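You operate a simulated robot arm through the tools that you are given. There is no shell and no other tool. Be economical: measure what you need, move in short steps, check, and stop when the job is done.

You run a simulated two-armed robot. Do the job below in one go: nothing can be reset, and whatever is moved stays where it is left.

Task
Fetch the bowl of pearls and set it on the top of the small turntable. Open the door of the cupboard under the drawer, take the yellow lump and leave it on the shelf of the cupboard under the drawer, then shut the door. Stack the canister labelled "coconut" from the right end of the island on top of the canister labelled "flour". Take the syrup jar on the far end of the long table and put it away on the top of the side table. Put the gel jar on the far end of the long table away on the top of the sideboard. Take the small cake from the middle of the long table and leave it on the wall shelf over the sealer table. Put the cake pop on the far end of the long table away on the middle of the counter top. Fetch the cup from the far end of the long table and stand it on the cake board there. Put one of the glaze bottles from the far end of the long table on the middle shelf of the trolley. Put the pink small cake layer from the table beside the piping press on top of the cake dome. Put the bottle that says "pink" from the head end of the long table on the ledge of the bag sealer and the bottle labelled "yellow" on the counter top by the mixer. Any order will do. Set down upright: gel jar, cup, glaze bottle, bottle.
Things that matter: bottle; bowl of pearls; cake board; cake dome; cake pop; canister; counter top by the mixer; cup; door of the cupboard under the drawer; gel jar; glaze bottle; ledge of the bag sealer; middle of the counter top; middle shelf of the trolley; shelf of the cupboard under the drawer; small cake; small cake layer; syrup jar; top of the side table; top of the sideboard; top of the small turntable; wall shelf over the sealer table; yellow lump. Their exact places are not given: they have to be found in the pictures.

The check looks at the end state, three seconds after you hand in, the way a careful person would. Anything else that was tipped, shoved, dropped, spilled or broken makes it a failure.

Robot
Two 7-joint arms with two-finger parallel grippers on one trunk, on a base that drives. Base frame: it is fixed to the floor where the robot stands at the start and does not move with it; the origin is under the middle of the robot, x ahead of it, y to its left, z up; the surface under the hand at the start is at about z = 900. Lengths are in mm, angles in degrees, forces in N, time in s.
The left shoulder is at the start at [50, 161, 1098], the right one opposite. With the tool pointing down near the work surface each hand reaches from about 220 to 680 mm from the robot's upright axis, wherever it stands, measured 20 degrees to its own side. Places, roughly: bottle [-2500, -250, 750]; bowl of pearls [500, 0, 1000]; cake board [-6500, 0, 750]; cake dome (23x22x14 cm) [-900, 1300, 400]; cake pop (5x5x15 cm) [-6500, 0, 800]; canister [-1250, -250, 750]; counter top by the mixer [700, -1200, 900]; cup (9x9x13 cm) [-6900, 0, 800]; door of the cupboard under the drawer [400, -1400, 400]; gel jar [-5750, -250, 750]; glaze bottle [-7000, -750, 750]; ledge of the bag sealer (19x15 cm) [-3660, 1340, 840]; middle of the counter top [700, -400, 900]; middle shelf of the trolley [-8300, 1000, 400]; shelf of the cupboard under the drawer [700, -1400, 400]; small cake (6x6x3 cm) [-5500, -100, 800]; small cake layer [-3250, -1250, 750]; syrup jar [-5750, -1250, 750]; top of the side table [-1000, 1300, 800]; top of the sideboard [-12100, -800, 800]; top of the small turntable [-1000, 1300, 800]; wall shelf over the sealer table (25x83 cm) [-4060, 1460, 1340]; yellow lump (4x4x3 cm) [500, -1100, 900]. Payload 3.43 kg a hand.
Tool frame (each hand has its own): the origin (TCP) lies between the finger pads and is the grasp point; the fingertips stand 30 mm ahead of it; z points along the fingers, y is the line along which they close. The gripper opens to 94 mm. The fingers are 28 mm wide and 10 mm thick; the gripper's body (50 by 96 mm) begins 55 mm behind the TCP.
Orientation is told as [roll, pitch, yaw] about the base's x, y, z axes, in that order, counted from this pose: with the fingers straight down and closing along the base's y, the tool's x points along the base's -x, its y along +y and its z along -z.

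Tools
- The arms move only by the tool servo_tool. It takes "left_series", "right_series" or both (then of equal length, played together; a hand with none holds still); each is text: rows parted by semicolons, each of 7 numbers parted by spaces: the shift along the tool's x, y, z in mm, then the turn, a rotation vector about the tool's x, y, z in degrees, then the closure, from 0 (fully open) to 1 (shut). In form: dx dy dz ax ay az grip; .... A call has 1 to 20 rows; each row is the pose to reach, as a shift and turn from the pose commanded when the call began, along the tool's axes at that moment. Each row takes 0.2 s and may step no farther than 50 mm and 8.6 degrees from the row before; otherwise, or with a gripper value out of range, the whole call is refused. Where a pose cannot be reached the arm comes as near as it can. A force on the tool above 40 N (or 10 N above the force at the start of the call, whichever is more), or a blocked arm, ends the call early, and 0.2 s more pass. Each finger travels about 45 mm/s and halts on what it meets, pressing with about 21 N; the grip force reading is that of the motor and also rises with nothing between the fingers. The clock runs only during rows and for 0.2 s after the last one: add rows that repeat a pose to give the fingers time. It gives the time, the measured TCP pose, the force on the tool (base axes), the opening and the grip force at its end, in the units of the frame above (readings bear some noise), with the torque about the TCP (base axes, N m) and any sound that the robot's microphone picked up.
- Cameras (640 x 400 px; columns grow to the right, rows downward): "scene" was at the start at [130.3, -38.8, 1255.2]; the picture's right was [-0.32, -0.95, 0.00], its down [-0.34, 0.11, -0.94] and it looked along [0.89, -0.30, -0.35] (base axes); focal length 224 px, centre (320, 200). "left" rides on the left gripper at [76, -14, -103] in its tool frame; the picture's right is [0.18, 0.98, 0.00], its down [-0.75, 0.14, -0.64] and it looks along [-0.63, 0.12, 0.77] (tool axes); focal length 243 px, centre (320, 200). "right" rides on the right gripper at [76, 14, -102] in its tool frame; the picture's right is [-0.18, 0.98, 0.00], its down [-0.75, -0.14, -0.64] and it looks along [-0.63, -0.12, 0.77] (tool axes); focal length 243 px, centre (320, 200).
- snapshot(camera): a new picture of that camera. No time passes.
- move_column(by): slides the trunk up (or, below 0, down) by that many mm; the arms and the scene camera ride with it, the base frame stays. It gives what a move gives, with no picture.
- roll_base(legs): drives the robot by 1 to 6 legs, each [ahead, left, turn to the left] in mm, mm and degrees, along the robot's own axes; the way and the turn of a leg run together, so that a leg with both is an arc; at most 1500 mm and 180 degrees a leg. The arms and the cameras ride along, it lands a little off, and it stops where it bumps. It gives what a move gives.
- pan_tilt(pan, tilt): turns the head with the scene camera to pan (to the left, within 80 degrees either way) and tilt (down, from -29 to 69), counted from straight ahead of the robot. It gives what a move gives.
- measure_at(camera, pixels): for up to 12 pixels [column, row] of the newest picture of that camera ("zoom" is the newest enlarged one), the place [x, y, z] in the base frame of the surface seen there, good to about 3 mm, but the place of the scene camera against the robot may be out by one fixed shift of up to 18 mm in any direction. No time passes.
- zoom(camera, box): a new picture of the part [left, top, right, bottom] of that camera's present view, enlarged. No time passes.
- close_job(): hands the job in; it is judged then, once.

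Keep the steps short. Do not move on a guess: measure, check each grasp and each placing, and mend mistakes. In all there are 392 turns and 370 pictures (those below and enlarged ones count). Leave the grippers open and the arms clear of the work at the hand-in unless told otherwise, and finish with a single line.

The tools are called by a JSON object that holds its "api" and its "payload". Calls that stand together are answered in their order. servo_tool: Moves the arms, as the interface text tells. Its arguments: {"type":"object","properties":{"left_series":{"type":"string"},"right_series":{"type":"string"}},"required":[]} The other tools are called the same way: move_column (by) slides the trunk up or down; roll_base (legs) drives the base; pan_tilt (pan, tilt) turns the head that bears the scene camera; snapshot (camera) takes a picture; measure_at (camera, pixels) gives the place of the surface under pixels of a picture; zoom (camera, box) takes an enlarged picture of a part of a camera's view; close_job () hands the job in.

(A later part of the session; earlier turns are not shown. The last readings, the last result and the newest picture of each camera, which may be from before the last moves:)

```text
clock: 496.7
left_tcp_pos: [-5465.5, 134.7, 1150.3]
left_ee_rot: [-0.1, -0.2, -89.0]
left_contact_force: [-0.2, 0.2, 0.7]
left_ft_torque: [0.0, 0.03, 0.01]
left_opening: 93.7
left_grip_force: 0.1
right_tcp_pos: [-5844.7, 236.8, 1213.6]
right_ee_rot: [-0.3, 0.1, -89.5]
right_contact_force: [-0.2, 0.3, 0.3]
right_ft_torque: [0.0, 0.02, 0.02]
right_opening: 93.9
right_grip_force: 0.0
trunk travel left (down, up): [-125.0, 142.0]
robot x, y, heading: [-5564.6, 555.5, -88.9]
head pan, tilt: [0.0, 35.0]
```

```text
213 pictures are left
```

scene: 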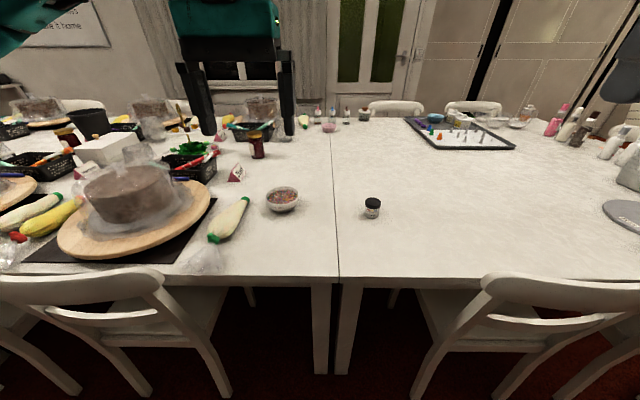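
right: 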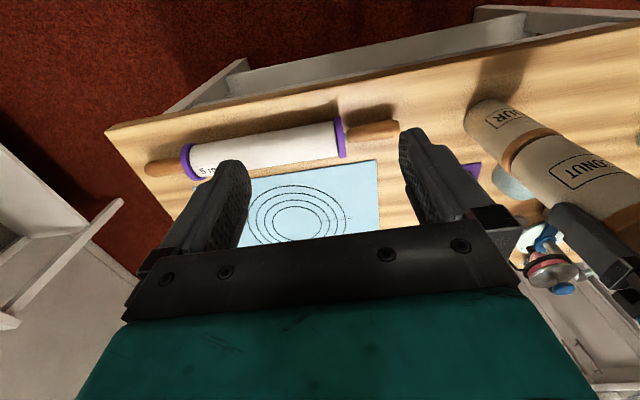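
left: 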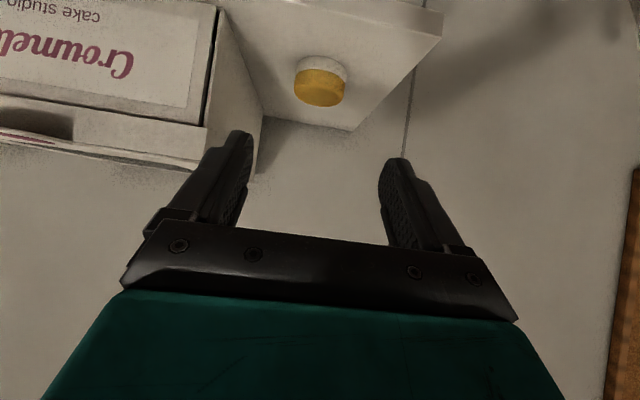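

{"api": "measure_at", "payload": {"camera": "scene", "pixels": [[520, 285], [490, 290], [140, 285], [372, 209], [365, 209], [380, 209], [372, 200], [365, 113], [350, 113]]}}

```text
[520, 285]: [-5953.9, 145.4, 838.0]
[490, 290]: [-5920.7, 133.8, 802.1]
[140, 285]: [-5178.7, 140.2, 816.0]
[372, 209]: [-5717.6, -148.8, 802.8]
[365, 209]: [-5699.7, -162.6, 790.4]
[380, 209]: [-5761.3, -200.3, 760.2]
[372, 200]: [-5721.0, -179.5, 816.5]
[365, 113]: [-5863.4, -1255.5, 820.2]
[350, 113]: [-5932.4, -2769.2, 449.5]
```

The chair backs are at y≈145, so I can go 60 mm closer. Then I'll bring the right hand, pitched, in front of the gel jar.

{"api": "roll_base", "payload": {"legs": [[60, 0, -1]]}}

{"api": "servo_tool", "payload": {"right_series": "-21 14 34 0 -5.6 0 0.1;-42 28 68 0 -11.2 0 0.1;-63 42 102 0 -16.8 0 0.1;-84 56 136 0 -22.4 0 0.1;-105 70 170 0 -28 0 0.1;-126 84 204 0 -33.6 0 0.1;-147 98 238 0 -39.2 0 0.1;-168 112 272 0 -44.8 0 0.1;-189 126 306 0 -50 0 0.1"}}

{"api": "snapshot", "payload": {"camera": "right"}}

```text
clock: 497.6
left_tcp_pos: [-5471.6, 71.6, 1150.3]
left_ee_rot: [-0.1, -0.1, -89.9]
left_contact_force: [-0.2, 0.2, 0.3]
left_ft_torque: [0.04, -0.03, 0.03]
left_opening: 94.1
left_grip_force: 0.1
right_tcp_pos: [-5849.7, 180.2, 1213.2]
right_ee_rot: [-0.3, 0.3, -90.6]
right_contact_force: [-1.2, -0.7, 0.2]
right_ft_torque: [0.03, 0.01, -0.01]
right_opening: 94.3
right_grip_force: 0.1
trunk travel left (down, up): [-125.0, 142.0]
robot x, y, heading: [-5564.1, 496.2, -90.3]
head pan, tilt: [0.0, 35.0]
```

```text
clock: 499.6
left_tcp_pos: [-5471.3, 71.2, 1151.2]
left_ee_rot: [-0.1, -0.2, -90.1]
left_contact_force: [-0.3, -0.2, -0.6]
left_ft_torque: [-0.02, 0.03, 0.0]
left_opening: 94.0
left_grip_force: 0.1
right_tcp_pos: [-5726.8, -7.9, 905.7]
right_ee_rot: [-0.3, -49.8, -90.1]
right_contact_force: [-0.2, 0.1, -0.3]
right_ft_torque: [0.01, -0.04, 0.01]
right_opening: 84.5
right_grip_force: 0.0
trunk travel left (down, up): [-125.0, 142.0]
robot x, y, heading: [-5566.1, 495.5, -90.4]
head pan, tilt: [0.0, 35.0]
```

```text
212 pictures are left
```

right: 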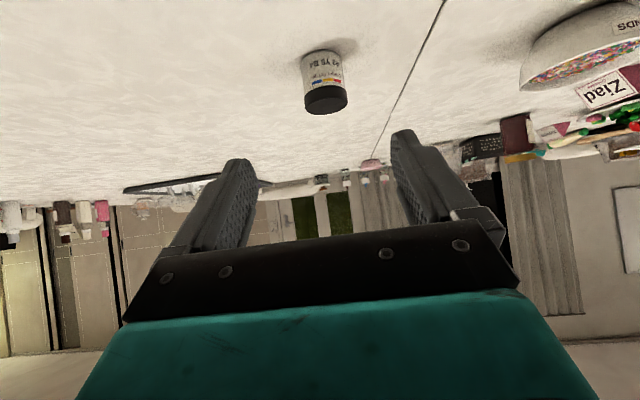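

{"api": "measure_at", "payload": {"camera": "right", "pixels": [[322, 65], [304, 70], [342, 70], [325, 100], [325, 112], [320, 52], [307, 95], [346, 100]]}}

```text
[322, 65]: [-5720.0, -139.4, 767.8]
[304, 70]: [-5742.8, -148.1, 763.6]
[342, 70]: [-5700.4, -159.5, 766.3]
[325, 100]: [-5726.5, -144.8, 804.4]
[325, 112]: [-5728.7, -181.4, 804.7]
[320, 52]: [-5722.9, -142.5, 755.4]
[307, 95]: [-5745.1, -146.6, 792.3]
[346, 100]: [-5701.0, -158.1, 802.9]
```

The gel jar's axis is (-5722,-162), radius 23, height 54. I'll go in diagonally, close and lift.

{"api": "servo_tool", "payload": {"right_series": "-1 5 38 0 0 0 0.1;-2 5 76 0 0 0 0.1;-3 5 114 0 0 0 0.1;-4 5 152 0 0 0 0.1;-4.7 5 190.6 0 0 0 0.1;-4.7 5 190.6 0 0 0 0.4;-4.7 5 190.6 0 0 0 0.7;-4.7 5 190.6 0 0 0 0.8;-4.7 5 190.6 0 0 0 0.8;-35 5 165 0 0 0 0.8;-66 5 139 0 0 0 0.8"}}

{"api": "snapshot", "payload": {"camera": "right"}}

```text
clock: 502.0
left_tcp_pos: [-5472.6, 72.5, 1149.4]
left_ee_rot: [-0.1, -0.2, -90.0]
left_contact_force: [0.0, -0.2, 0.1]
left_ft_torque: [-0.02, -0.01, 0.04]
left_opening: 94.1
left_grip_force: 0.0
right_tcp_pos: [-5724.1, -157.4, 865.1]
right_ee_rot: [-0.4, -49.8, -90.1]
right_contact_force: [0.4, 0.0, -1.7]
right_ft_torque: [0.02, -0.01, -0.03]
right_opening: 52.4
right_grip_force: 20.8
trunk travel left (down, up): [-125.0, 142.0]
robot x, y, heading: [-5562.3, 493.6, -90.3]
head pan, tilt: [0.0, 35.0]
```

```text
211 pictures are left
```

right: 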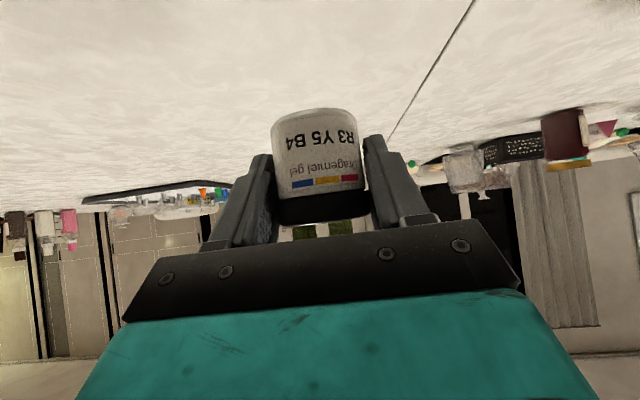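

Gel jar held. I'll lift, draw back, then drive to the far-end right side to see the cup and the cake board.

{"api": "servo_tool", "payload": {"right_series": "-34 0 -29 0 0 0 0.8;-69 0 -58 0 0 0 0.8;-103 0 -87 0 0 0 0.8;-125 0 -115 0 0 0 0.8;-115 0 -160 0 0 0 0.8;-90 0 -200 0 0 0 0.8;-60 0 -235 0 0 0 0.8;-30 0 -270 0 0 0 0.8"}}

{"api": "roll_base", "payload": {"legs": [[-70, 0, 0.4], [0, -1150, 0]]}}

{"api": "snapshot", "payload": {"camera": "scene"}}

```text
clock: 503.8
left_tcp_pos: [-5471.5, 73.1, 1150.6]
left_ee_rot: [-0.2, -0.1, -90.1]
left_contact_force: [-0.2, 0.0, -1.0]
left_ft_torque: [-0.01, 0.01, 0.03]
left_opening: 94.0
left_grip_force: 0.1
right_tcp_pos: [-5720.2, 32.5, 1062.7]
right_ee_rot: [-0.5, -49.7, -90.2]
right_contact_force: [0.1, 0.9, -0.8]
right_ft_torque: [-0.04, 0.0, -0.02]
right_opening: 52.6
right_grip_force: 21.3
trunk travel left (down, up): [-125.0, 142.0]
robot x, y, heading: [-5559.9, 490.6, -90.3]
head pan, tilt: [0.0, 35.0]
```

```text
clock: 514.9
left_tcp_pos: [-6628.6, 145.3, 1150.3]
left_ee_rot: [-0.1, -0.1, -90.2]
left_contact_force: [0.1, 0.3, -0.1]
left_ft_torque: [-0.01, 0.01, -0.03]
left_opening: 94.2
left_grip_force: 0.1
right_tcp_pos: [-6876.8, 105.6, 1064.9]
right_ee_rot: [-0.6, -49.8, -90.5]
right_contact_force: [0.6, 0.3, -0.7]
right_ft_torque: [0.02, 0.0, 0.03]
right_opening: 52.6
right_grip_force: 20.6
trunk travel left (down, up): [-125.0, 142.0]
robot x, y, heading: [-6720.2, 570.5, -90.2]
head pan, tilt: [0.0, 35.0]
```

```text
210 pictures are left
```

scene: 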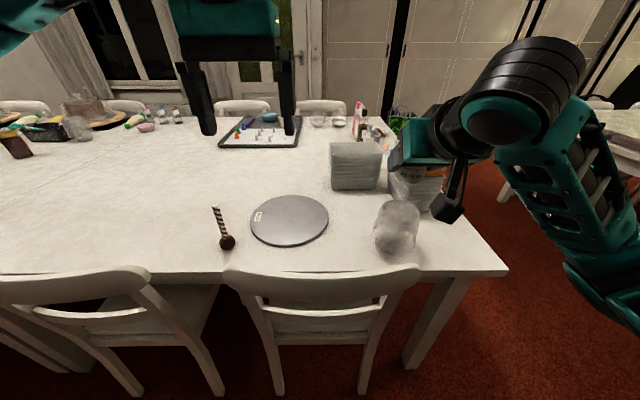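

{"api": "zoom", "payload": {"camera": "scene", "box": [200, 120, 460, 280]}}

{"api": "measure_at", "payload": {"camera": "scene", "pixels": [[397, 230], [397, 205], [378, 240], [417, 240], [397, 260], [290, 218], [251, 225], [328, 218], [290, 243], [226, 241], [217, 210], [320, 270]]}}

```text
2.46 times, centred on (330, 200) of scene
```

zoom: 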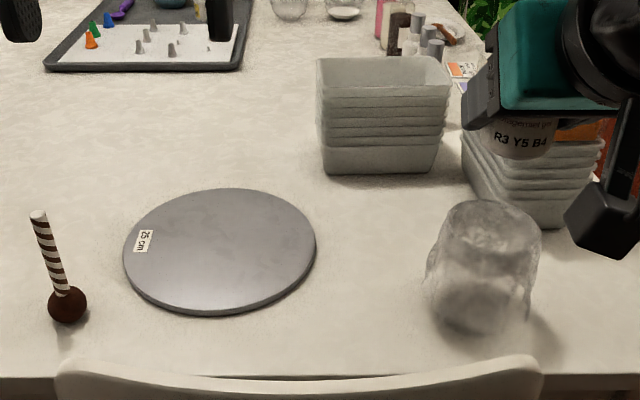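

```text
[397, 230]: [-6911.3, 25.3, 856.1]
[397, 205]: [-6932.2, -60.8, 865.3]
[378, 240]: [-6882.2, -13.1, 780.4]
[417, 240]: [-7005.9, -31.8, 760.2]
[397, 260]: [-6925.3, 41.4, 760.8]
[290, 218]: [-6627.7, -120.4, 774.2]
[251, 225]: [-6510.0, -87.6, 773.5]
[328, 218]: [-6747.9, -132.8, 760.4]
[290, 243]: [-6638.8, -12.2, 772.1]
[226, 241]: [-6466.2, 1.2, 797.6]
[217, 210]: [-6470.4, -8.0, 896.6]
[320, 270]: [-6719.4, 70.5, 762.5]
```

The cup looks like a clear tumbler at (397,230). The cake board is at (290,218), centre ≈(-6628,-80). I'll move right so that the left hand faces the cup, and look with the left camera.

{"api": "roll_base", "payload": {"legs": [[0, -300, 0]]}}

{"api": "servo_tool", "payload": {"left_series": "5 0 25 0 -6 0 0;10 0 50 0 -12 0 0;15 0 75 0 -18 0 0;20 0 100 0 -24 0 0;25 0 125 0 -30 0 0;30 0 150 0 -36 0 0;35 0 175 0 -42 0 0;40 0 200 0 -48 0 0;45 0 225 0 -54 0 0;50 0 250 0 -60 0 0"}}

{"api": "snapshot", "payload": {"camera": "left"}}

{"api": "snapshot", "payload": {"camera": "scene"}}

```text
clock: 518.1
left_tcp_pos: [-6924.9, 148.5, 1149.8]
left_ee_rot: [-0.1, -0.2, -90.1]
left_contact_force: [0.8, -0.2, 1.1]
left_ft_torque: [0.0, 0.03, 0.04]
left_opening: 94.3
left_grip_force: 0.2
right_tcp_pos: [-7175.1, 107.2, 1062.7]
right_ee_rot: [-0.5, -49.8, -90.3]
right_contact_force: [0.0, -0.1, -0.5]
right_ft_torque: [0.01, -0.01, -0.02]
right_opening: 52.5
right_grip_force: 20.9
trunk travel left (down, up): [-125.0, 142.0]
robot x, y, heading: [-7014.7, 575.5, -90.7]
head pan, tilt: [0.0, 35.0]
```

```text
clock: 520.3
left_tcp_pos: [-6928.6, 196.0, 900.5]
left_ee_rot: [-0.1, -60.2, -89.9]
left_contact_force: [-0.6, 0.0, 0.2]
left_ft_torque: [0.0, 0.0, -0.01]
left_opening: 94.1
left_grip_force: 0.2
right_tcp_pos: [-7175.0, 106.1, 1063.3]
right_ee_rot: [-0.4, -49.8, -90.4]
right_contact_force: [-0.3, -0.4, -1.4]
right_ft_torque: [0.0, -0.01, 0.0]
right_opening: 52.2
right_grip_force: 20.8
trunk travel left (down, up): [-125.0, 142.0]
robot x, y, heading: [-7016.8, 569.1, -90.3]
head pan, tilt: [0.0, 35.0]
```

```text
208 pictures are left
```

left: 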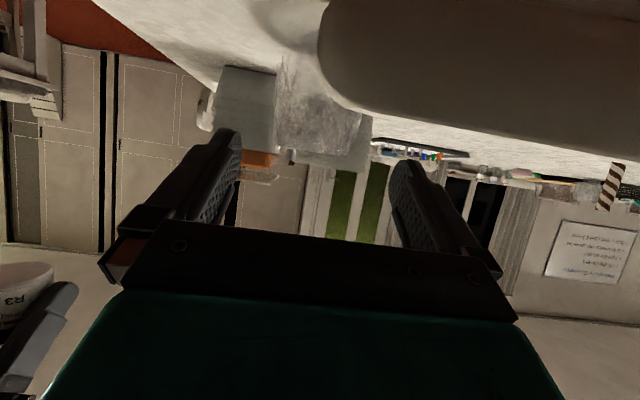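

```text
207 pictures are left
```

scene: 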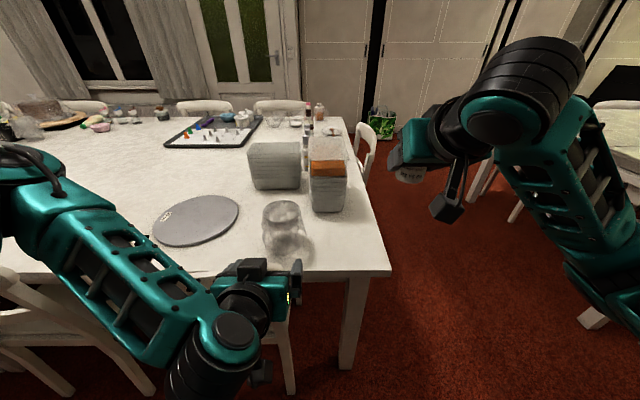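

{"api": "zoom", "payload": {"camera": "scene", "box": [220, 170, 340, 280]}}

{"api": "zoom", "payload": {"camera": "left", "box": [200, 40, 420, 190]}}

```text
3.64 times, centred on (280, 225) of scene
```

zoom: 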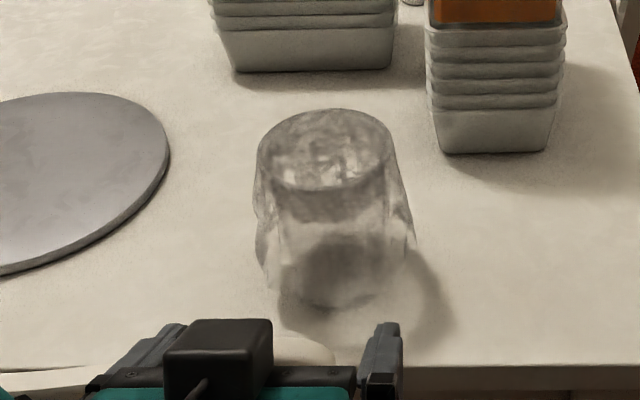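

```text
2.67 times, centred on (310, 115) of left
```

zoom: 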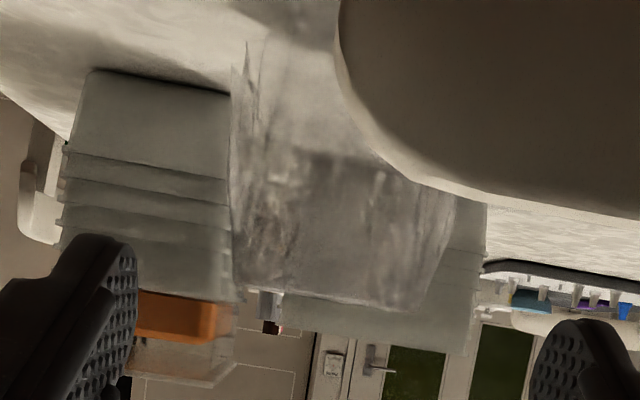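

The cup is a clear open-topped tumbler, and I think it's too wide to grasp around. I'll measure its rim to pinch the wall from above.

{"api": "zoom", "payload": {"camera": "scene", "box": [245, 190, 315, 270]}}

{"api": "measure_at", "payload": {"camera": "zoom", "pixels": [[200, 80], [390, 80], [200, 130], [395, 120], [290, 38], [290, 175], [290, 100], [200, 200], [400, 200], [300, 350]]}}

```text
5.00 times, centred on (280, 230) of scene
```

zoom: 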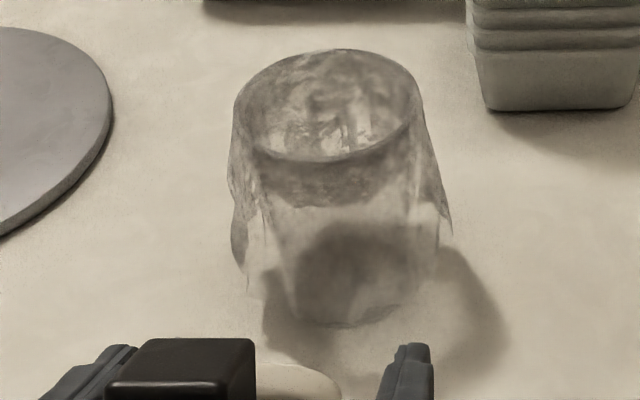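

```text
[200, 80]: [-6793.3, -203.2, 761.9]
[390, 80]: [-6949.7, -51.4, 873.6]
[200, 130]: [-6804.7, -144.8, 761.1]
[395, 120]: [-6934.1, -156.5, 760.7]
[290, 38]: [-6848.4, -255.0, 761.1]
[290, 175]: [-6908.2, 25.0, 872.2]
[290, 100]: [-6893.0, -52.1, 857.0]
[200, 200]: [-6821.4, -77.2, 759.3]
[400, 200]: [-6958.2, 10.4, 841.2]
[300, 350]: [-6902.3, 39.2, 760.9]
```

{"api": "measure_at", "payload": {"camera": "zoom", "pixels": [[237, 112], [242, 135], [262, 152], [290, 160], [320, 162], [360, 157], [395, 140], [414, 120], [418, 95], [330, 51], [280, 60], [375, 58]]}}

```text
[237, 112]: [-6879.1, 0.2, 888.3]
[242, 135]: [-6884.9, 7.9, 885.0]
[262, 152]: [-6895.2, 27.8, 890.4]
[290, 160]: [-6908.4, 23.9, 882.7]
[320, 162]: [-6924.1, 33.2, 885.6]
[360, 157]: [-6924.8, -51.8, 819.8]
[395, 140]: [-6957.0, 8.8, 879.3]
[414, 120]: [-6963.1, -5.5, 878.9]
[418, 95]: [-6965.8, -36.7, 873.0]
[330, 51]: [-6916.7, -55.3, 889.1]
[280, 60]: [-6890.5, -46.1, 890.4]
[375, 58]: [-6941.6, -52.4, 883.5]
```

The rim is about 88 mm wide, centred at (-6918,-11), rim z≈879. I'll bring the left hand upright over the left rim wall, at x≈-6875.

{"api": "servo_tool", "payload": {"left_series": "-30 6 3 0 7 0 0.3;-55 12 15 0 14 0 0.5;-80 18 30 0 21 0 0.5;-100 25 50 0 28 0 0.5;-120 32 70 0 35 0 0.5;-140 40 92 0 43 0 0.5;-157 47 115 0 51 0 0.5;-172.8 54 139 0 60 0 0.5;-172.8 54 139 0 60 0 0.5"}}

{"api": "snapshot", "payload": {"camera": "left"}}

```text
refused: row 8 steps farther than a row can; nothing moved
```

```text
203 pictures are left
```

left: 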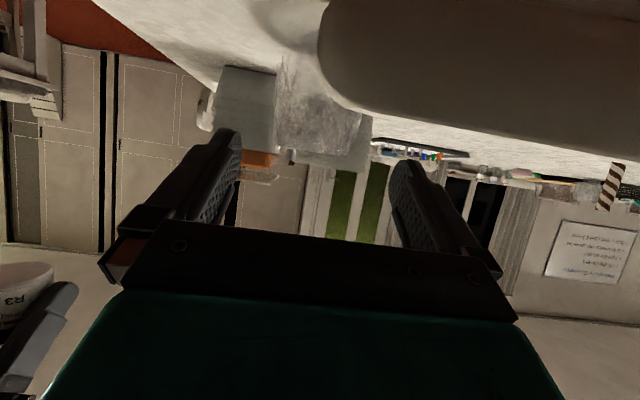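

The turn step was too big. I'll resend it with even turning.

{"api": "servo_tool", "payload": {"left_series": "-30 6 3 0 7 0 0.3;-55 12 15 0 14 0 0.5;-80 18 30 0 21 0 0.5;-100 25 50 0 28 0 0.5;-120 32 70 0 35 0 0.5;-140 40 92 0 42 0 0.5;-157 47 115 0 49 0 0.5;-172.8 54 139 0 56 0 0.5;-172.8 54 139 0 60 0 0.5"}}

{"api": "snapshot", "payload": {"camera": "left"}}

```text
clock: 522.3
left_tcp_pos: [-6873.2, -7.7, 981.3]
left_ee_rot: [-0.2, 0.0, -90.2]
left_contact_force: [0.0, 0.2, -0.3]
left_ft_torque: [-0.01, 0.0, 0.0]
left_opening: 47.0
left_grip_force: 0.1
right_tcp_pos: [-7174.8, 107.1, 1064.6]
right_ee_rot: [-0.5, -49.8, -90.2]
right_contact_force: [0.1, 0.9, -1.2]
right_ft_torque: [0.0, -0.03, 0.0]
right_opening: 52.5
right_grip_force: 21.1
trunk travel left (down, up): [-125.0, 142.0]
robot x, y, heading: [-7018.0, 572.1, -90.3]
head pan, tilt: [0.0, 35.0]
```

```text
202 pictures are left
```

left: 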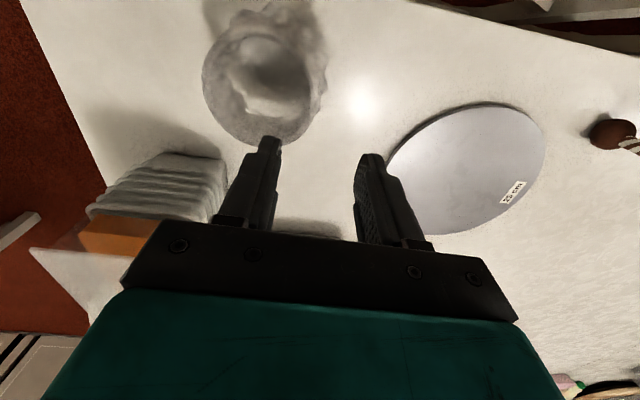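

{"api": "measure_at", "payload": {"camera": "left", "pixels": [[203, 85], [205, 60], [222, 120], [255, 145], [300, 135], [320, 95], [322, 70], [260, 20], [310, 50], [318, 110], [400, 150], [544, 150], [500, 100], [440, 230]]}}

```text
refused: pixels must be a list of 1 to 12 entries
```

{"api": "measure_at", "payload": {"camera": "left", "pixels": [[204, 85], [206, 65], [222, 120], [255, 144], [295, 138], [314, 105], [315, 80], [235, 40], [400, 150], [543, 150], [500, 104], [440, 230]]}}

```text
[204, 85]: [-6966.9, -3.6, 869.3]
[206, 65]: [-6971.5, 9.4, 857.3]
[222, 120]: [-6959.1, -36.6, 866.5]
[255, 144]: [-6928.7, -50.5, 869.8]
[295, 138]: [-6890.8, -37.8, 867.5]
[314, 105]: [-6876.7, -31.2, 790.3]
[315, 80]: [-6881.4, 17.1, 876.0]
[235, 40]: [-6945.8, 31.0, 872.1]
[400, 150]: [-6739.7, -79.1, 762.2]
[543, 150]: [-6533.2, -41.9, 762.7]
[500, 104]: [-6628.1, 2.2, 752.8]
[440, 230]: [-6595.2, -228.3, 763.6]
```

The rim circle is centred at (-6925,-7), radius 44, z≈871. I'll centre on the left wall at x≈-6882, go down to TCP 876, and close gently.

{"api": "servo_tool", "payload": {"left_series": "0 -9 35 0 0 0 0.5;0 -9 70 0 0 0 0.5;0 -9 95 0 0 0 0.5;0 -9 105 0 0 0 0.5;0 -9 105 0 0 0 0.5"}}

{"api": "snapshot", "payload": {"camera": "left"}}

```text
clock: 523.5
left_tcp_pos: [-6882.4, -9.8, 875.1]
left_ee_rot: [0.0, -0.1, -90.0]
left_contact_force: [0.0, 0.2, 0.2]
left_ft_torque: [0.03, 0.04, -0.01]
left_opening: 46.9
left_grip_force: 0.0
right_tcp_pos: [-7175.4, 107.2, 1064.2]
right_ee_rot: [-0.5, -49.8, -90.2]
right_contact_force: [0.3, 0.5, -0.7]
right_ft_torque: [0.03, -0.01, 0.0]
right_opening: 52.4
right_grip_force: 21.5
trunk travel left (down, up): [-125.0, 142.0]
robot x, y, heading: [-7016.0, 571.9, -90.2]
head pan, tilt: [0.0, 35.0]
```

```text
201 pictures are left
```

left: 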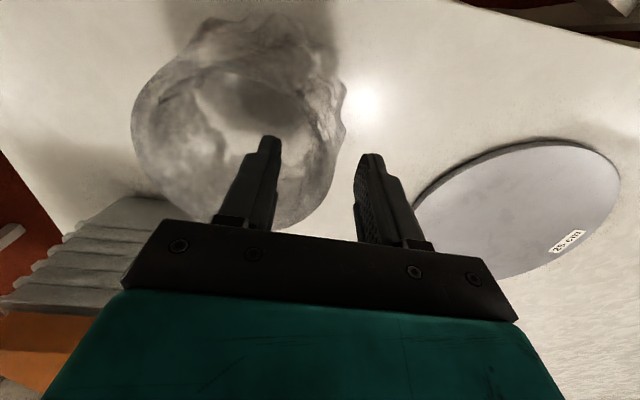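

One finger is inside and one outside the wall. I'll close, then lift 40.

{"api": "servo_tool", "payload": {"left_series": "0 0 0 0 0 0 0.7;0 0 0 0 0 0 0.9;0 0 0 0 0 0 1;0 0 0 0 0 0 1;0 0 0 0 0 0 1;0 0 -15 0 0 0 1;0 0 -45 0 0 0 1"}}

{"api": "snapshot", "payload": {"camera": "left"}}

{"api": "zoom", "payload": {"camera": "scene", "box": [150, 120, 390, 280]}}

```text
clock: 525.1
left_tcp_pos: [-6882.6, -9.1, 918.5]
left_ee_rot: [-0.1, -0.1, -90.2]
left_contact_force: [0.2, -0.3, -3.0]
left_ft_torque: [-0.07, -0.1, -0.02]
left_opening: 7.9
left_grip_force: 21.5
right_tcp_pos: [-7175.3, 107.1, 1063.0]
right_ee_rot: [-0.5, -49.8, -90.3]
right_contact_force: [-0.3, -0.5, -1.4]
right_ft_torque: [-0.01, -0.01, 0.0]
right_opening: 52.3
right_grip_force: 20.6
trunk travel left (down, up): [-125.0, 142.0]
robot x, y, heading: [-7015.5, 570.8, -90.6]
head pan, tilt: [0.0, 35.0]
```

```text
200 pictures are left
```

left: 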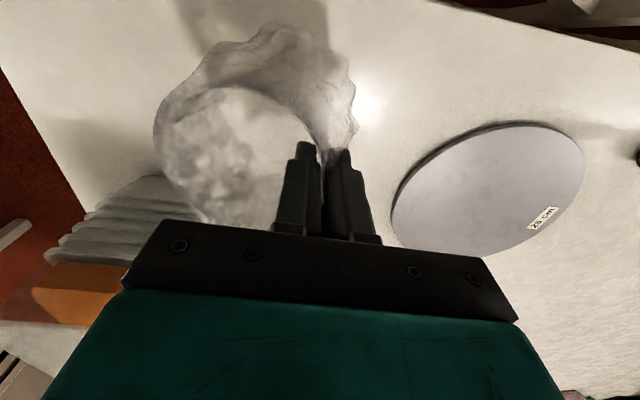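

```text
2.50 times, centred on (270, 200) of scene
```

zoom: 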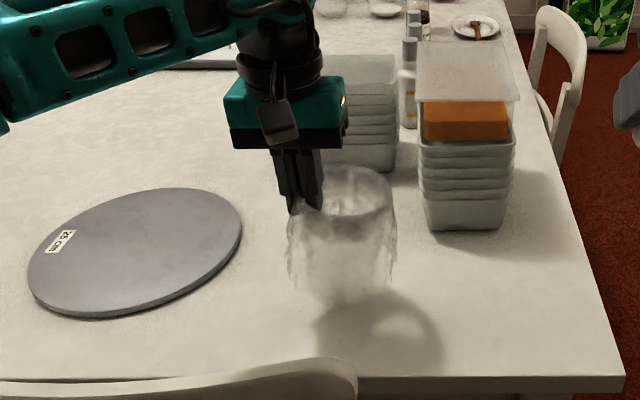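

The cup is lifted upright. I'll raise it 60 more, then drive left 295 and forward 55 toward the cake board.

{"api": "servo_tool", "payload": {"left_series": "0 0 -30 0 0 0 1;0 0 -60 0 0 0 1"}}

{"api": "roll_base", "payload": {"legs": [[0, 290, 0.4], [55, 0, 0]]}}

{"api": "snapshot", "payload": {"camera": "scene"}}

{"api": "snapshot", "payload": {"camera": "left"}}

```text
clock: 525.7
left_tcp_pos: [-6882.7, -8.5, 980.7]
left_ee_rot: [0.0, -0.1, -90.1]
left_contact_force: [-0.3, -0.4, -2.9]
left_ft_torque: [0.04, -0.07, 0.02]
left_opening: 7.6
left_grip_force: 21.0
right_tcp_pos: [-7174.7, 108.4, 1062.8]
right_ee_rot: [-0.4, -49.8, -90.3]
right_contact_force: [0.2, -0.4, -0.5]
right_ft_torque: [-0.02, -0.03, -0.03]
right_opening: 52.3
right_grip_force: 20.6
trunk travel left (down, up): [-125.0, 142.0]
robot x, y, heading: [-7013.4, 570.1, -90.4]
head pan, tilt: [0.0, 35.0]
```

```text
clock: 529.4
left_tcp_pos: [-6586.9, -64.6, 980.2]
left_ee_rot: [0.0, -0.1, -89.7]
left_contact_force: [0.4, -0.2, -3.5]
left_ft_torque: [0.01, -0.08, 0.01]
left_opening: 7.6
left_grip_force: 20.5
right_tcp_pos: [-6880.4, 49.9, 1063.3]
right_ee_rot: [-0.5, -49.7, -89.9]
right_contact_force: [-1.1, -0.4, -1.2]
right_ft_torque: [-0.02, -0.02, -0.04]
right_opening: 52.2
right_grip_force: 21.4
trunk travel left (down, up): [-125.0, 142.0]
robot x, y, heading: [-6725.0, 519.0, -90.3]
head pan, tilt: [0.0, 35.0]
```

```text
198 pictures are left
```

scene: 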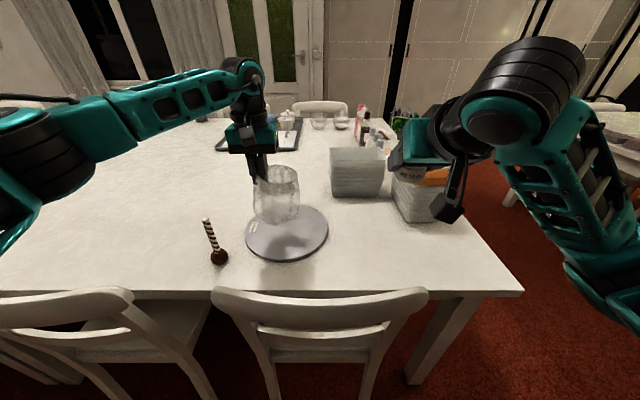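

```text
197 pictures are left
```

left: 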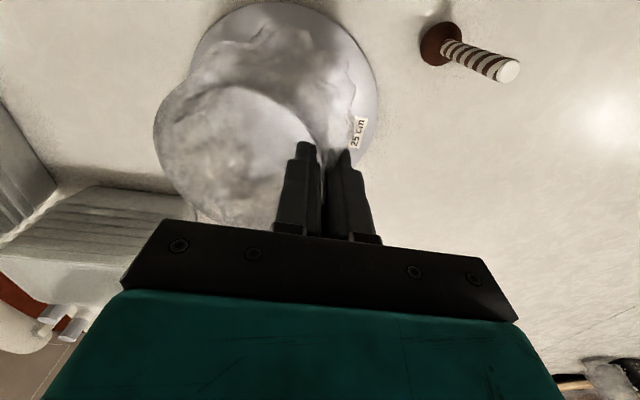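

{"api": "measure_at", "payload": {"camera": "left", "pixels": [[376, 100], [355, 40], [280, 4], [198, 40], [372, 150], [330, 20], [365, 60], [230, 15]]}}

{"api": "measure_at", "payload": {"camera": "scene", "pixels": [[247, 238], [328, 230], [290, 261], [262, 252], [320, 215], [315, 250], [276, 260]]}}

```text
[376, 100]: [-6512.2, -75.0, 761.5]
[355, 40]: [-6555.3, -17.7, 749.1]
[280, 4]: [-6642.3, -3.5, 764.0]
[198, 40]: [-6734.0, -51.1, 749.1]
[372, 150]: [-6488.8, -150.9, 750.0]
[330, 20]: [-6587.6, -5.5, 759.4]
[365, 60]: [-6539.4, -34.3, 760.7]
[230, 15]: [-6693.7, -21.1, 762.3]
```

```text
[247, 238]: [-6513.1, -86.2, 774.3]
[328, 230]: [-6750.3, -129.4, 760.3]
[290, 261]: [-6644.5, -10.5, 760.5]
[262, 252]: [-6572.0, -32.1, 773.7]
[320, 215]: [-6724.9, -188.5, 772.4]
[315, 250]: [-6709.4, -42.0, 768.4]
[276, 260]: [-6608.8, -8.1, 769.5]
```

The board centre is about (-6629,-121), top 763. I'll move the cup forward 33 and lower it to just above the board.

{"api": "servo_tool", "payload": {"left_series": "-16 0 0 0 0 0 1;-33 0 0 0 0 0 1;-33 0 35 0 0 0 1;-33 0 65 0 0 0 1;-33 0 80 0 0 0 1;-33 0 86 0 0 0 1;-33 0 86 0 0 0 1"}}

{"api": "zoom", "payload": {"camera": "scene", "box": [190, 130, 370, 280]}}

```text
clock: 531.0
left_tcp_pos: [-6587.2, -96.5, 895.2]
left_ee_rot: [-0.1, -0.2, -89.6]
left_contact_force: [2.7, 0.2, 3.2]
left_ft_torque: [0.0, 0.02, 0.0]
left_opening: 7.7
left_grip_force: 21.5
right_tcp_pos: [-6880.4, 50.2, 1063.4]
right_ee_rot: [-0.4, -49.8, -89.9]
right_contact_force: [-0.5, -0.3, -0.6]
right_ft_torque: [-0.01, 0.03, -0.01]
right_opening: 52.4
right_grip_force: 21.1
trunk travel left (down, up): [-125.0, 142.0]
robot x, y, heading: [-6727.2, 518.1, -89.9]
head pan, tilt: [0.0, 35.0]
```

```text
2.67 times, centred on (280, 205) of scene
```

zoom: 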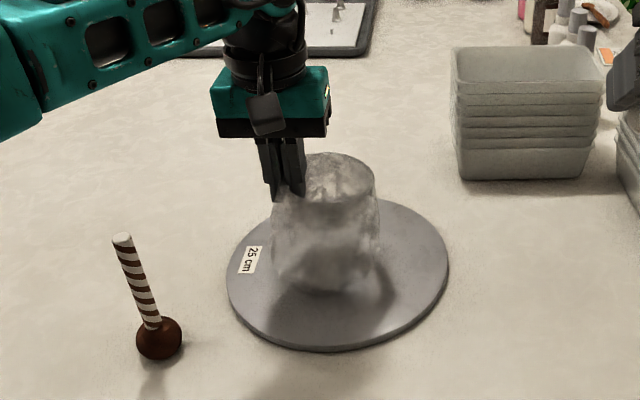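

Contact has already begun. I'll lower 2 mm more to seat it fully and check.

{"api": "servo_tool", "payload": {"left_series": "0 0 1 0 0 0 1;0 0 2 0 0 0 1;0 0 2 0 0 0 1"}}

```text
clock: 531.8
left_tcp_pos: [-6588.3, -96.3, 890.1]
left_ee_rot: [-0.1, 0.0, -89.8]
left_contact_force: [-1.1, -0.1, -1.8]
left_ft_torque: [0.03, -0.02, -0.02]
left_opening: 7.8
left_grip_force: 20.9
right_tcp_pos: [-6881.6, 51.4, 1063.7]
right_ee_rot: [-0.4, -49.7, -90.0]
right_contact_force: [0.9, -0.3, -1.0]
right_ft_torque: [0.02, -0.02, 0.04]
right_opening: 52.3
right_grip_force: 21.4
trunk travel left (down, up): [-125.0, 142.0]
robot x, y, heading: [-6724.0, 516.4, -90.1]
head pan, tilt: [0.0, 35.0]
```

{"api": "servo_tool", "payload": {"left_series": "0 0 1 0 0 0 1;0 0 2 0 0 0 1;0 0 3 0 0 0 1;0 0 3 0 0 0 1"}}

```text
clock: 532.8
left_tcp_pos: [-6586.4, -96.0, 890.6]
left_ee_rot: [-0.1, -0.1, -89.7]
left_contact_force: [1.5, 0.5, 2.3]
left_ft_torque: [-0.05, 0.03, 0.0]
left_opening: 7.7
left_grip_force: 21.0
right_tcp_pos: [-6880.7, 49.8, 1064.2]
right_ee_rot: [-0.5, -49.7, -89.9]
right_contact_force: [0.0, 0.2, -1.8]
right_ft_torque: [0.02, 0.01, -0.01]
right_opening: 52.3
right_grip_force: 21.4
trunk travel left (down, up): [-125.0, 142.0]
robot x, y, heading: [-6725.4, 517.8, -90.0]
head pan, tilt: [0.0, 35.0]
```

Seated: the height no longer changes and the force is upward. I'll open to about 40 mm and go straight up.

{"api": "servo_tool", "payload": {"left_series": "0 0 0 0 0 0 0.85;0 0 0 0 0 0 0.7;0 0 0 0 0 0 0.6;0 0 0 0 0 0 0.6;0 0 -15 0 0 0 0.6;0 0 -50 0 0 0 0.6;0 0 -95 0 0 0 0.6;0 0 -140 0 0 0 0.6"}}

{"api": "zoom", "payload": {"camera": "scene", "box": [190, 130, 370, 280]}}

{"api": "snapshot", "payload": {"camera": "left"}}

```text
clock: 534.6
left_tcp_pos: [-6587.3, -96.5, 1029.6]
left_ee_rot: [0.0, 0.0, -89.7]
left_contact_force: [-0.3, 0.4, 0.7]
left_ft_torque: [0.0, 0.02, 0.01]
left_opening: 37.6
left_grip_force: 0.0
right_tcp_pos: [-6881.1, 51.7, 1064.4]
right_ee_rot: [-0.5, -49.8, -89.9]
right_contact_force: [0.2, 0.0, -0.9]
right_ft_torque: [-0.02, 0.01, 0.01]
right_opening: 52.4
right_grip_force: 21.2
trunk travel left (down, up): [-125.0, 142.0]
robot x, y, heading: [-6722.7, 514.1, -89.8]
head pan, tilt: [0.0, 35.0]
```

```text
2.67 times, centred on (280, 205) of scene
```

zoom: 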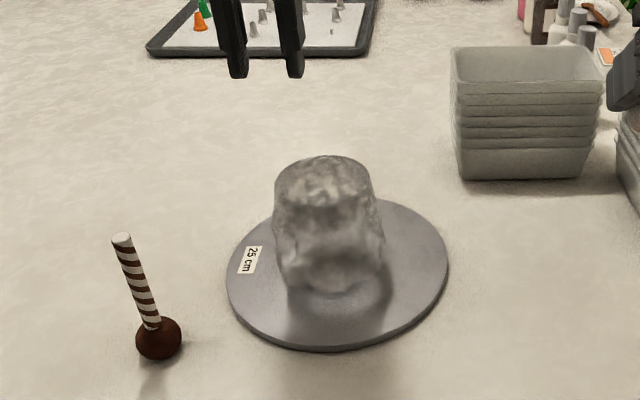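

```text
194 pictures are left
```

left: 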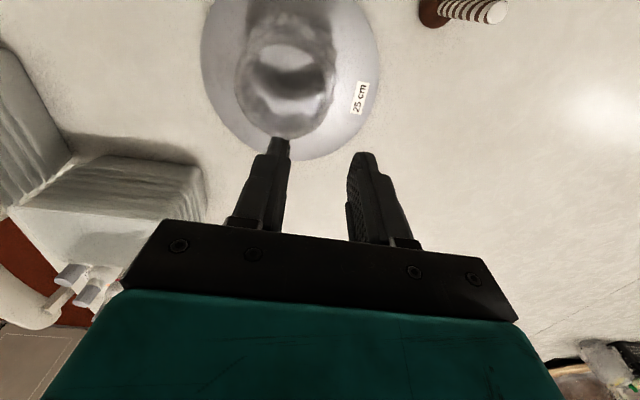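

The cup stands on the cake board. Next are the glaze bottles near the table's end. I'll raise and draw back the left hand, then move to the corner to look.

{"api": "servo_tool", "payload": {"left_series": "40 5 -20 0 0 0 0.3;80 10 -50 0 0 0 0;120 10 -80 0 0 0 0;160 10 -100 0 0 0 0"}}

{"api": "roll_base", "payload": {"legs": [[-60, 0, 0], [0, -760, 0]]}}

{"api": "pan_tilt", "payload": {"pan": 0, "tilt": 30}}

{"api": "snapshot", "payload": {"camera": "scene"}}

```text
refused: row 2 steps farther than a row can; nothing moved
```

```text
clock: 542.2
left_tcp_pos: [-7340.7, -36.2, 1029.6]
left_ee_rot: [-0.1, -0.2, -89.7]
left_contact_force: [-0.2, -0.4, -0.1]
left_ft_torque: [-0.02, -0.01, 0.04]
left_opening: 37.8
left_grip_force: 0.0
right_tcp_pos: [-7635.2, 110.5, 1064.1]
right_ee_rot: [-0.4, -49.8, -90.0]
right_contact_force: [0.3, 0.1, -0.2]
right_ft_torque: [0.03, 0.01, -0.02]
right_opening: 52.5
right_grip_force: 20.7
trunk travel left (down, up): [-125.0, 142.0]
robot x, y, heading: [-7477.0, 577.7, -90.0]
head pan, tilt: [0.0, 35.0]
```

```text
clock: 542.8
left_tcp_pos: [-7341.0, -34.9, 1028.9]
left_ee_rot: [-0.1, -0.1, -89.8]
left_contact_force: [0.6, -0.8, 0.1]
left_ft_torque: [0.01, -0.01, 0.0]
left_opening: 37.6
left_grip_force: 0.1
right_tcp_pos: [-7634.8, 109.4, 1062.9]
right_ee_rot: [-0.4, -49.7, -89.9]
right_contact_force: [0.1, -0.2, -1.1]
right_ft_torque: [0.02, 0.0, 0.0]
right_opening: 52.1
right_grip_force: 21.0
trunk travel left (down, up): [-125.0, 142.0]
robot x, y, heading: [-7476.3, 574.6, -90.1]
head pan, tilt: [0.0, 30.0]
```

```text
193 pictures are left
```

scene: 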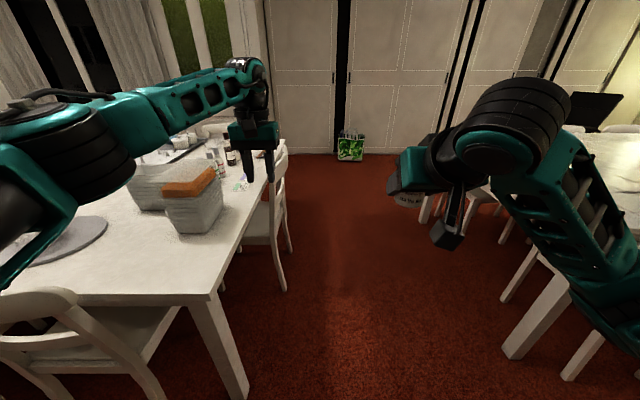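

{"api": "measure_at", "payload": {"camera": "scene", "pixels": [[285, 275], [280, 170], [255, 220], [215, 290], [515, 340], [480, 200], [505, 290], [425, 215], [240, 165], [225, 168], [350, 150], [540, 270]]}}

{"api": "zoom", "payload": {"camera": "scene", "box": [140, 110, 320, 230]}}

```text
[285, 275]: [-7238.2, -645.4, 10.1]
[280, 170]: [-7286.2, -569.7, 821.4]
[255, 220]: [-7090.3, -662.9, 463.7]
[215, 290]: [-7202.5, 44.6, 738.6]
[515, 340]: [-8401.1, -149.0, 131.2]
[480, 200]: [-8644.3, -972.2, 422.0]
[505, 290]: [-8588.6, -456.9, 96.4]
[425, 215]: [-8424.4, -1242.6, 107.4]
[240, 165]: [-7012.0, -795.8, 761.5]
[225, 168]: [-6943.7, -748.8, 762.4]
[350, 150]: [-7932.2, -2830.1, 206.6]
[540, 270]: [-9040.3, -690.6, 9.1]
```

```text
3.33 times, centred on (230, 170) of scene
```

zoom: 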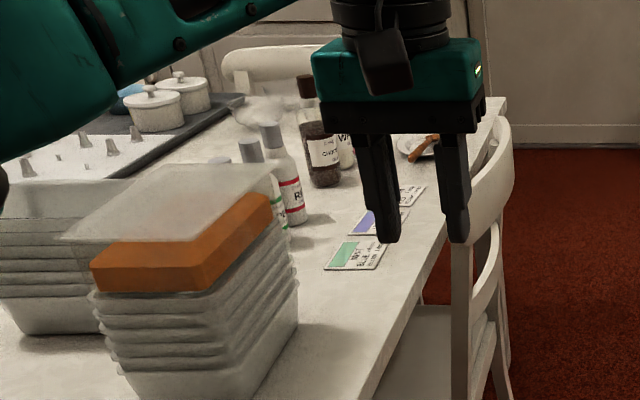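

The aisle at the table's end is wide. I'll retract the left hand properly, then drive around to face the table end and read the bottle labels.

{"api": "servo_tool", "payload": {"left_series": "35 0 -25 0 0 0 0.3;70 0 -50 0 0 0 0;105 0 -75 0 0 0 0;140 0 -100 0 0 0 0;170 -5 -120 0 0 0 0"}}

{"api": "roll_base", "payload": {"legs": [[0, -250, 0], [1450, 0, 0], [0, 0, 90]]}}

{"api": "pan_tilt", "payload": {"pan": 0, "tilt": 25}}

{"api": "snapshot", "payload": {"camera": "scene"}}

```text
clock: 544.0
left_tcp_pos: [-7347.0, 135.0, 1149.3]
left_ee_rot: [0.0, 0.0, -89.6]
left_contact_force: [0.3, -0.2, 0.5]
left_ft_torque: [0.02, -0.01, 0.02]
left_opening: 93.8
left_grip_force: 0.1
right_tcp_pos: [-7634.3, 109.8, 1062.7]
right_ee_rot: [-0.4, -49.7, -89.9]
right_contact_force: [-0.5, 0.6, -0.5]
right_ft_torque: [0.01, 0.0, 0.01]
right_opening: 52.3
right_grip_force: 20.6
trunk travel left (down, up): [-125.0, 142.0]
robot x, y, heading: [-7479.5, 577.1, -89.8]
head pan, tilt: [0.0, 30.0]
```

```text
clock: 557.4
left_tcp_pos: [-7286.6, -721.4, 1149.7]
left_ee_rot: [-0.1, 0.0, 0.7]
left_contact_force: [-0.2, -0.3, -0.2]
left_ft_torque: [-0.01, 0.01, 0.0]
left_opening: 93.8
left_grip_force: 0.1
right_tcp_pos: [-7259.8, -1008.9, 1062.1]
right_ee_rot: [-0.5, -49.7, 0.6]
right_contact_force: [-0.5, 0.0, -0.8]
right_ft_torque: [0.01, 0.02, 0.01]
right_opening: 52.4
right_grip_force: 21.0
trunk travel left (down, up): [-125.0, 142.0]
robot x, y, heading: [-7725.9, -856.1, 0.4]
head pan, tilt: [0.0, 30.0]
```

```text
clock: 558.0
left_tcp_pos: [-7286.8, -721.6, 1150.0]
left_ee_rot: [0.0, -0.2, 0.7]
left_contact_force: [1.0, -0.2, 0.2]
left_ft_torque: [0.03, 0.01, 0.0]
left_opening: 93.9
left_grip_force: 0.1
right_tcp_pos: [-7261.2, -1008.2, 1063.7]
right_ee_rot: [-0.5, -49.7, 0.6]
right_contact_force: [0.2, -0.1, -1.6]
right_ft_torque: [-0.03, 0.01, 0.01]
right_opening: 52.2
right_grip_force: 20.9
trunk travel left (down, up): [-125.0, 142.0]
robot x, y, heading: [-7727.2, -859.6, 0.5]
head pan, tilt: [0.0, 25.0]
```

```text
191 pictures are left
```

scene: 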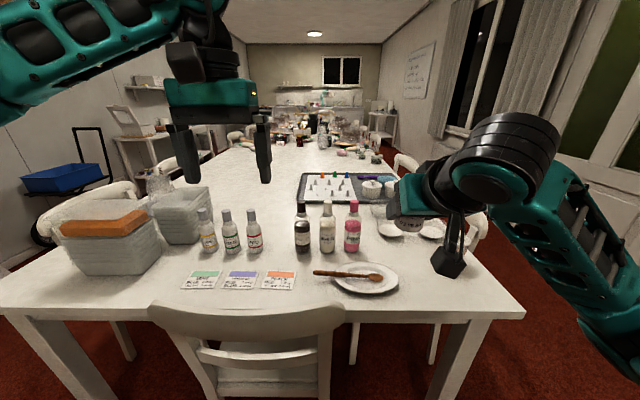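

{"api": "zoom", "payload": {"camera": "scene", "box": [180, 180, 390, 300]}}

{"api": "measure_at", "payload": {"camera": "scene", "pixels": [[208, 240], [231, 240], [254, 240], [303, 235], [327, 235], [352, 235], [254, 210], [231, 210], [208, 210], [270, 310], [254, 251], [327, 251]]}}

```text
3.05 times, centred on (285, 240) of scene
```

zoom: 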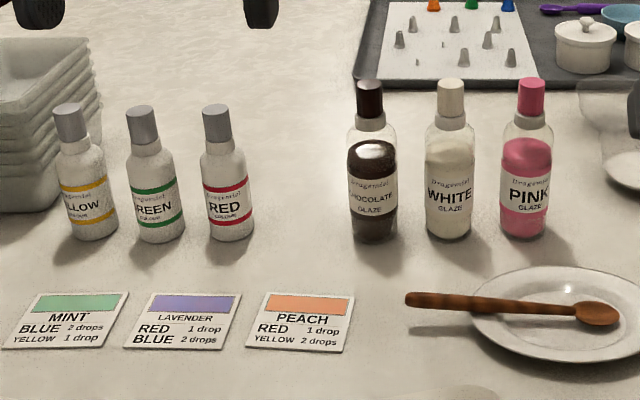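

```text
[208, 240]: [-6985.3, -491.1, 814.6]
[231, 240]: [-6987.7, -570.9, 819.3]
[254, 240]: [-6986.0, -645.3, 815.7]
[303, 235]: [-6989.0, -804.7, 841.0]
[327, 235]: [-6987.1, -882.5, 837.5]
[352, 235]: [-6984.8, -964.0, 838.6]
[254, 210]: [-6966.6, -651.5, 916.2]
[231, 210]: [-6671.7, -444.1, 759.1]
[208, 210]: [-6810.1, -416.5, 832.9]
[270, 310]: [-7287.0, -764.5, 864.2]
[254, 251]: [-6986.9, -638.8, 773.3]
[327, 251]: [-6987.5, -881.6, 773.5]
```

The CHOCOLATE, WHITE and PINK bottles say GLAZE. I'll take the pink glaze bottle at about (-6962,-960), which is clear of the chair. I'll raise the trunk, shift right, and pitch the left hand forward.

{"api": "move_column", "payload": {"by": 120}}

{"api": "roll_base", "payload": {"legs": [[0, -240, -0.5]]}}

{"api": "servo_tool", "payload": {"left_series": "8 0 35 0 -6.7 0 0.3;15 0 70 0 -13.4 0 0.3;22 0 105 0 -20 0 0.3;28 0 140 0 -26.7 0 0.3;33 0 175 0 -33.4 0 0.3;37 0 210 0 -40 0 0.3;40 0 245 0 -46.7 0 0.3;40 0 280 0 -53.4 0 0.3;40 0 315 0 -60 0 0.3;40 0 350 0 -60 0 0.3"}}

{"api": "snapshot", "payload": {"camera": "left"}}

{"api": "snapshot", "payload": {"camera": "scene"}}

```text
clock: 559.5
left_tcp_pos: [-7285.7, -721.7, 1269.6]
left_ee_rot: [0.0, -0.1, 0.8]
left_contact_force: [-0.4, 0.4, 0.2]
left_ft_torque: [-0.03, 0.02, 0.0]
left_opening: 93.8
left_grip_force: 0.0
right_tcp_pos: [-7260.2, -1008.4, 1182.1]
right_ee_rot: [-0.4, -49.7, 0.7]
right_contact_force: [-0.7, 0.7, -1.2]
right_ft_torque: [0.01, -0.03, 0.01]
right_opening: 52.2
right_grip_force: 20.8
trunk travel left (down, up): [-245.0, 22.0]
robot x, y, heading: [-7727.1, -854.1, 0.4]
head pan, tilt: [0.0, 25.0]
```

```text
clock: 562.2
left_tcp_pos: [-7284.4, -964.8, 1269.8]
left_ee_rot: [-0.1, -0.2, 0.3]
left_contact_force: [-0.1, 0.6, 0.2]
left_ft_torque: [0.03, -0.01, 0.02]
left_opening: 93.9
left_grip_force: 0.0
right_tcp_pos: [-7260.4, -1252.3, 1182.5]
right_ee_rot: [-0.5, -49.7, 0.1]
right_contact_force: [-0.8, -0.6, -1.0]
right_ft_torque: [0.02, -0.01, -0.01]
right_opening: 52.2
right_grip_force: 20.7
trunk travel left (down, up): [-245.0, 22.0]
robot x, y, heading: [-7727.6, -1099.3, 0.0]
head pan, tilt: [0.0, 25.0]
```

```text
clock: 564.5
left_tcp_pos: [-7325.1, -991.8, 935.4]
left_ee_rot: [0.2, -60.0, 0.5]
left_contact_force: [0.1, 0.0, -0.6]
left_ft_torque: [0.04, 0.01, 0.02]
left_opening: 65.9
left_grip_force: 0.1
left hand out of reach, approached as far as the arm can: row 9, 10
right_tcp_pos: [-7260.9, -1251.8, 1182.2]
right_ee_rot: [-0.5, -49.7, 0.1]
right_contact_force: [0.8, -1.1, -1.6]
right_ft_torque: [0.03, -0.01, -0.04]
right_opening: 52.4
right_grip_force: 20.4
trunk travel left (down, up): [-245.0, 22.0]
robot x, y, heading: [-7725.4, -1098.8, 0.1]
head pan, tilt: [0.0, 25.0]
```

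```text
189 pictures are left
```

left: 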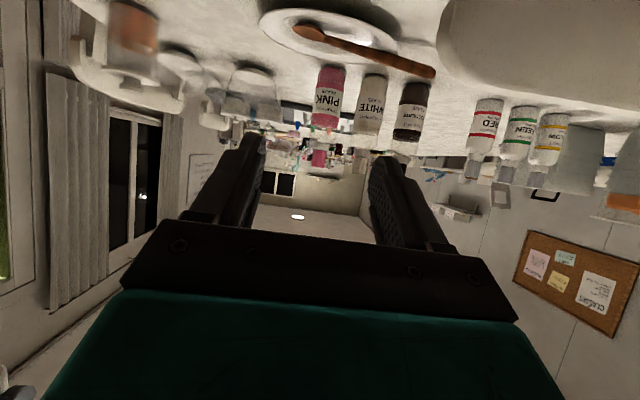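

```text
188 pictures are left
```

scene: 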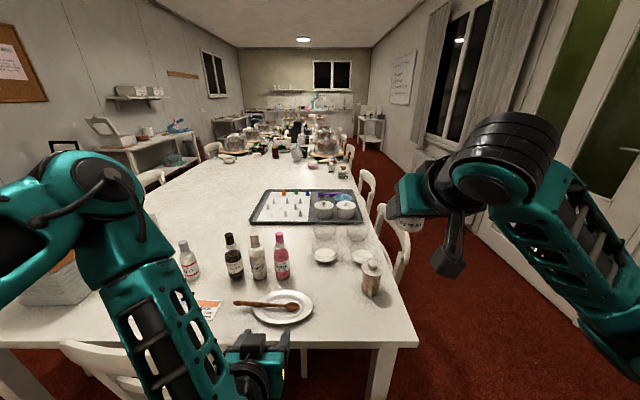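

{"api": "measure_at", "payload": {"camera": "left", "pixels": [[328, 100], [314, 95], [344, 95], [368, 105], [355, 105], [328, 120], [320, 155], [330, 70], [300, 40]]}}

```text
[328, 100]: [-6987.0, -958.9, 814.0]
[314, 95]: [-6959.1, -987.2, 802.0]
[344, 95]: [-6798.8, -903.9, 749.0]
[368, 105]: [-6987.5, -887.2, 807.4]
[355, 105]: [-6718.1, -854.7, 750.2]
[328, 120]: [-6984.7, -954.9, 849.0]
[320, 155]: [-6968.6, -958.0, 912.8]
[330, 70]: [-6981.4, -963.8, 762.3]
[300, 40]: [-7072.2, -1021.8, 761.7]
```

The pink glaze's axis is (-6960,-959), radius 27; the white one beside it leaves an 18 mm gap, so I'll offset 3 mm. I'll move the base right 75 and forward 180.

{"api": "roll_base", "payload": {"legs": [[0, -75, 0], [180, 0, 0]]}}

{"api": "servo_tool", "payload": {"left_series": "8 26 5 0 0 0 0.33;16 52 10 0 0 0 0.33;40 78 24 0 0 0 0.33;65 103 38 0 0 0 0.33;90 105 52 0 0 0 0.33;103 105 60 0 0 0 0.33"}}

{"api": "snapshot", "payload": {"camera": "left"}}

```text
clock: 566.9
left_tcp_pos: [-7145.9, -1067.4, 934.4]
left_ee_rot: [0.1, -59.8, 0.5]
left_contact_force: [-0.7, -0.4, 0.1]
left_ft_torque: [0.0, -0.02, 0.03]
left_opening: 65.9
left_grip_force: 0.1
right_tcp_pos: [-7081.0, -1325.9, 1182.8]
right_ee_rot: [-0.5, -49.7, 0.2]
right_contact_force: [0.8, 1.1, -0.8]
right_ft_torque: [0.0, 0.01, 0.0]
right_opening: 52.3
right_grip_force: 21.3
trunk travel left (down, up): [-245.0, 22.0]
robot x, y, heading: [-7545.2, -1170.4, 0.3]
head pan, tilt: [0.0, 25.0]
```

```text
clock: 568.3
left_tcp_pos: [-7146.1, -1068.8, 927.0]
left_ee_rot: [0.3, -59.8, 0.6]
left_contact_force: [0.5, 0.6, -1.0]
left_ft_torque: [-0.03, -0.04, 0.02]
left_opening: 62.7
left_grip_force: 0.1
left hand out of reach, approached as far as the arm can: row 1, 2, 3, 4, 5, 6
right_tcp_pos: [-7081.1, -1325.7, 1183.8]
right_ee_rot: [-0.5, -49.8, 0.2]
right_contact_force: [-0.6, -0.2, -0.5]
right_ft_torque: [-0.01, -0.01, 0.04]
right_opening: 52.3
right_grip_force: 21.1
trunk travel left (down, up): [-245.0, 22.0]
robot x, y, heading: [-7547.0, -1168.4, 0.0]
head pan, tilt: [0.0, 25.0]
```

```text
187 pictures are left
```

left: 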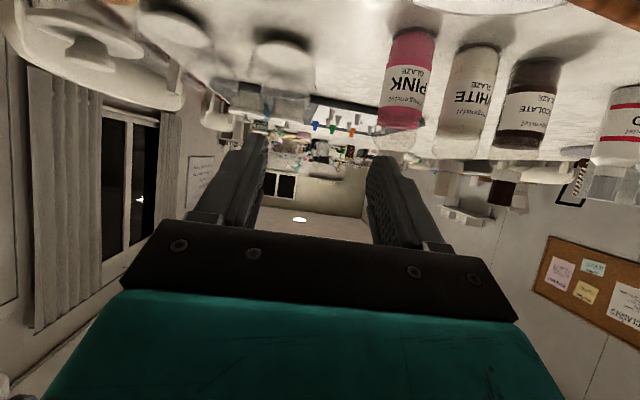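

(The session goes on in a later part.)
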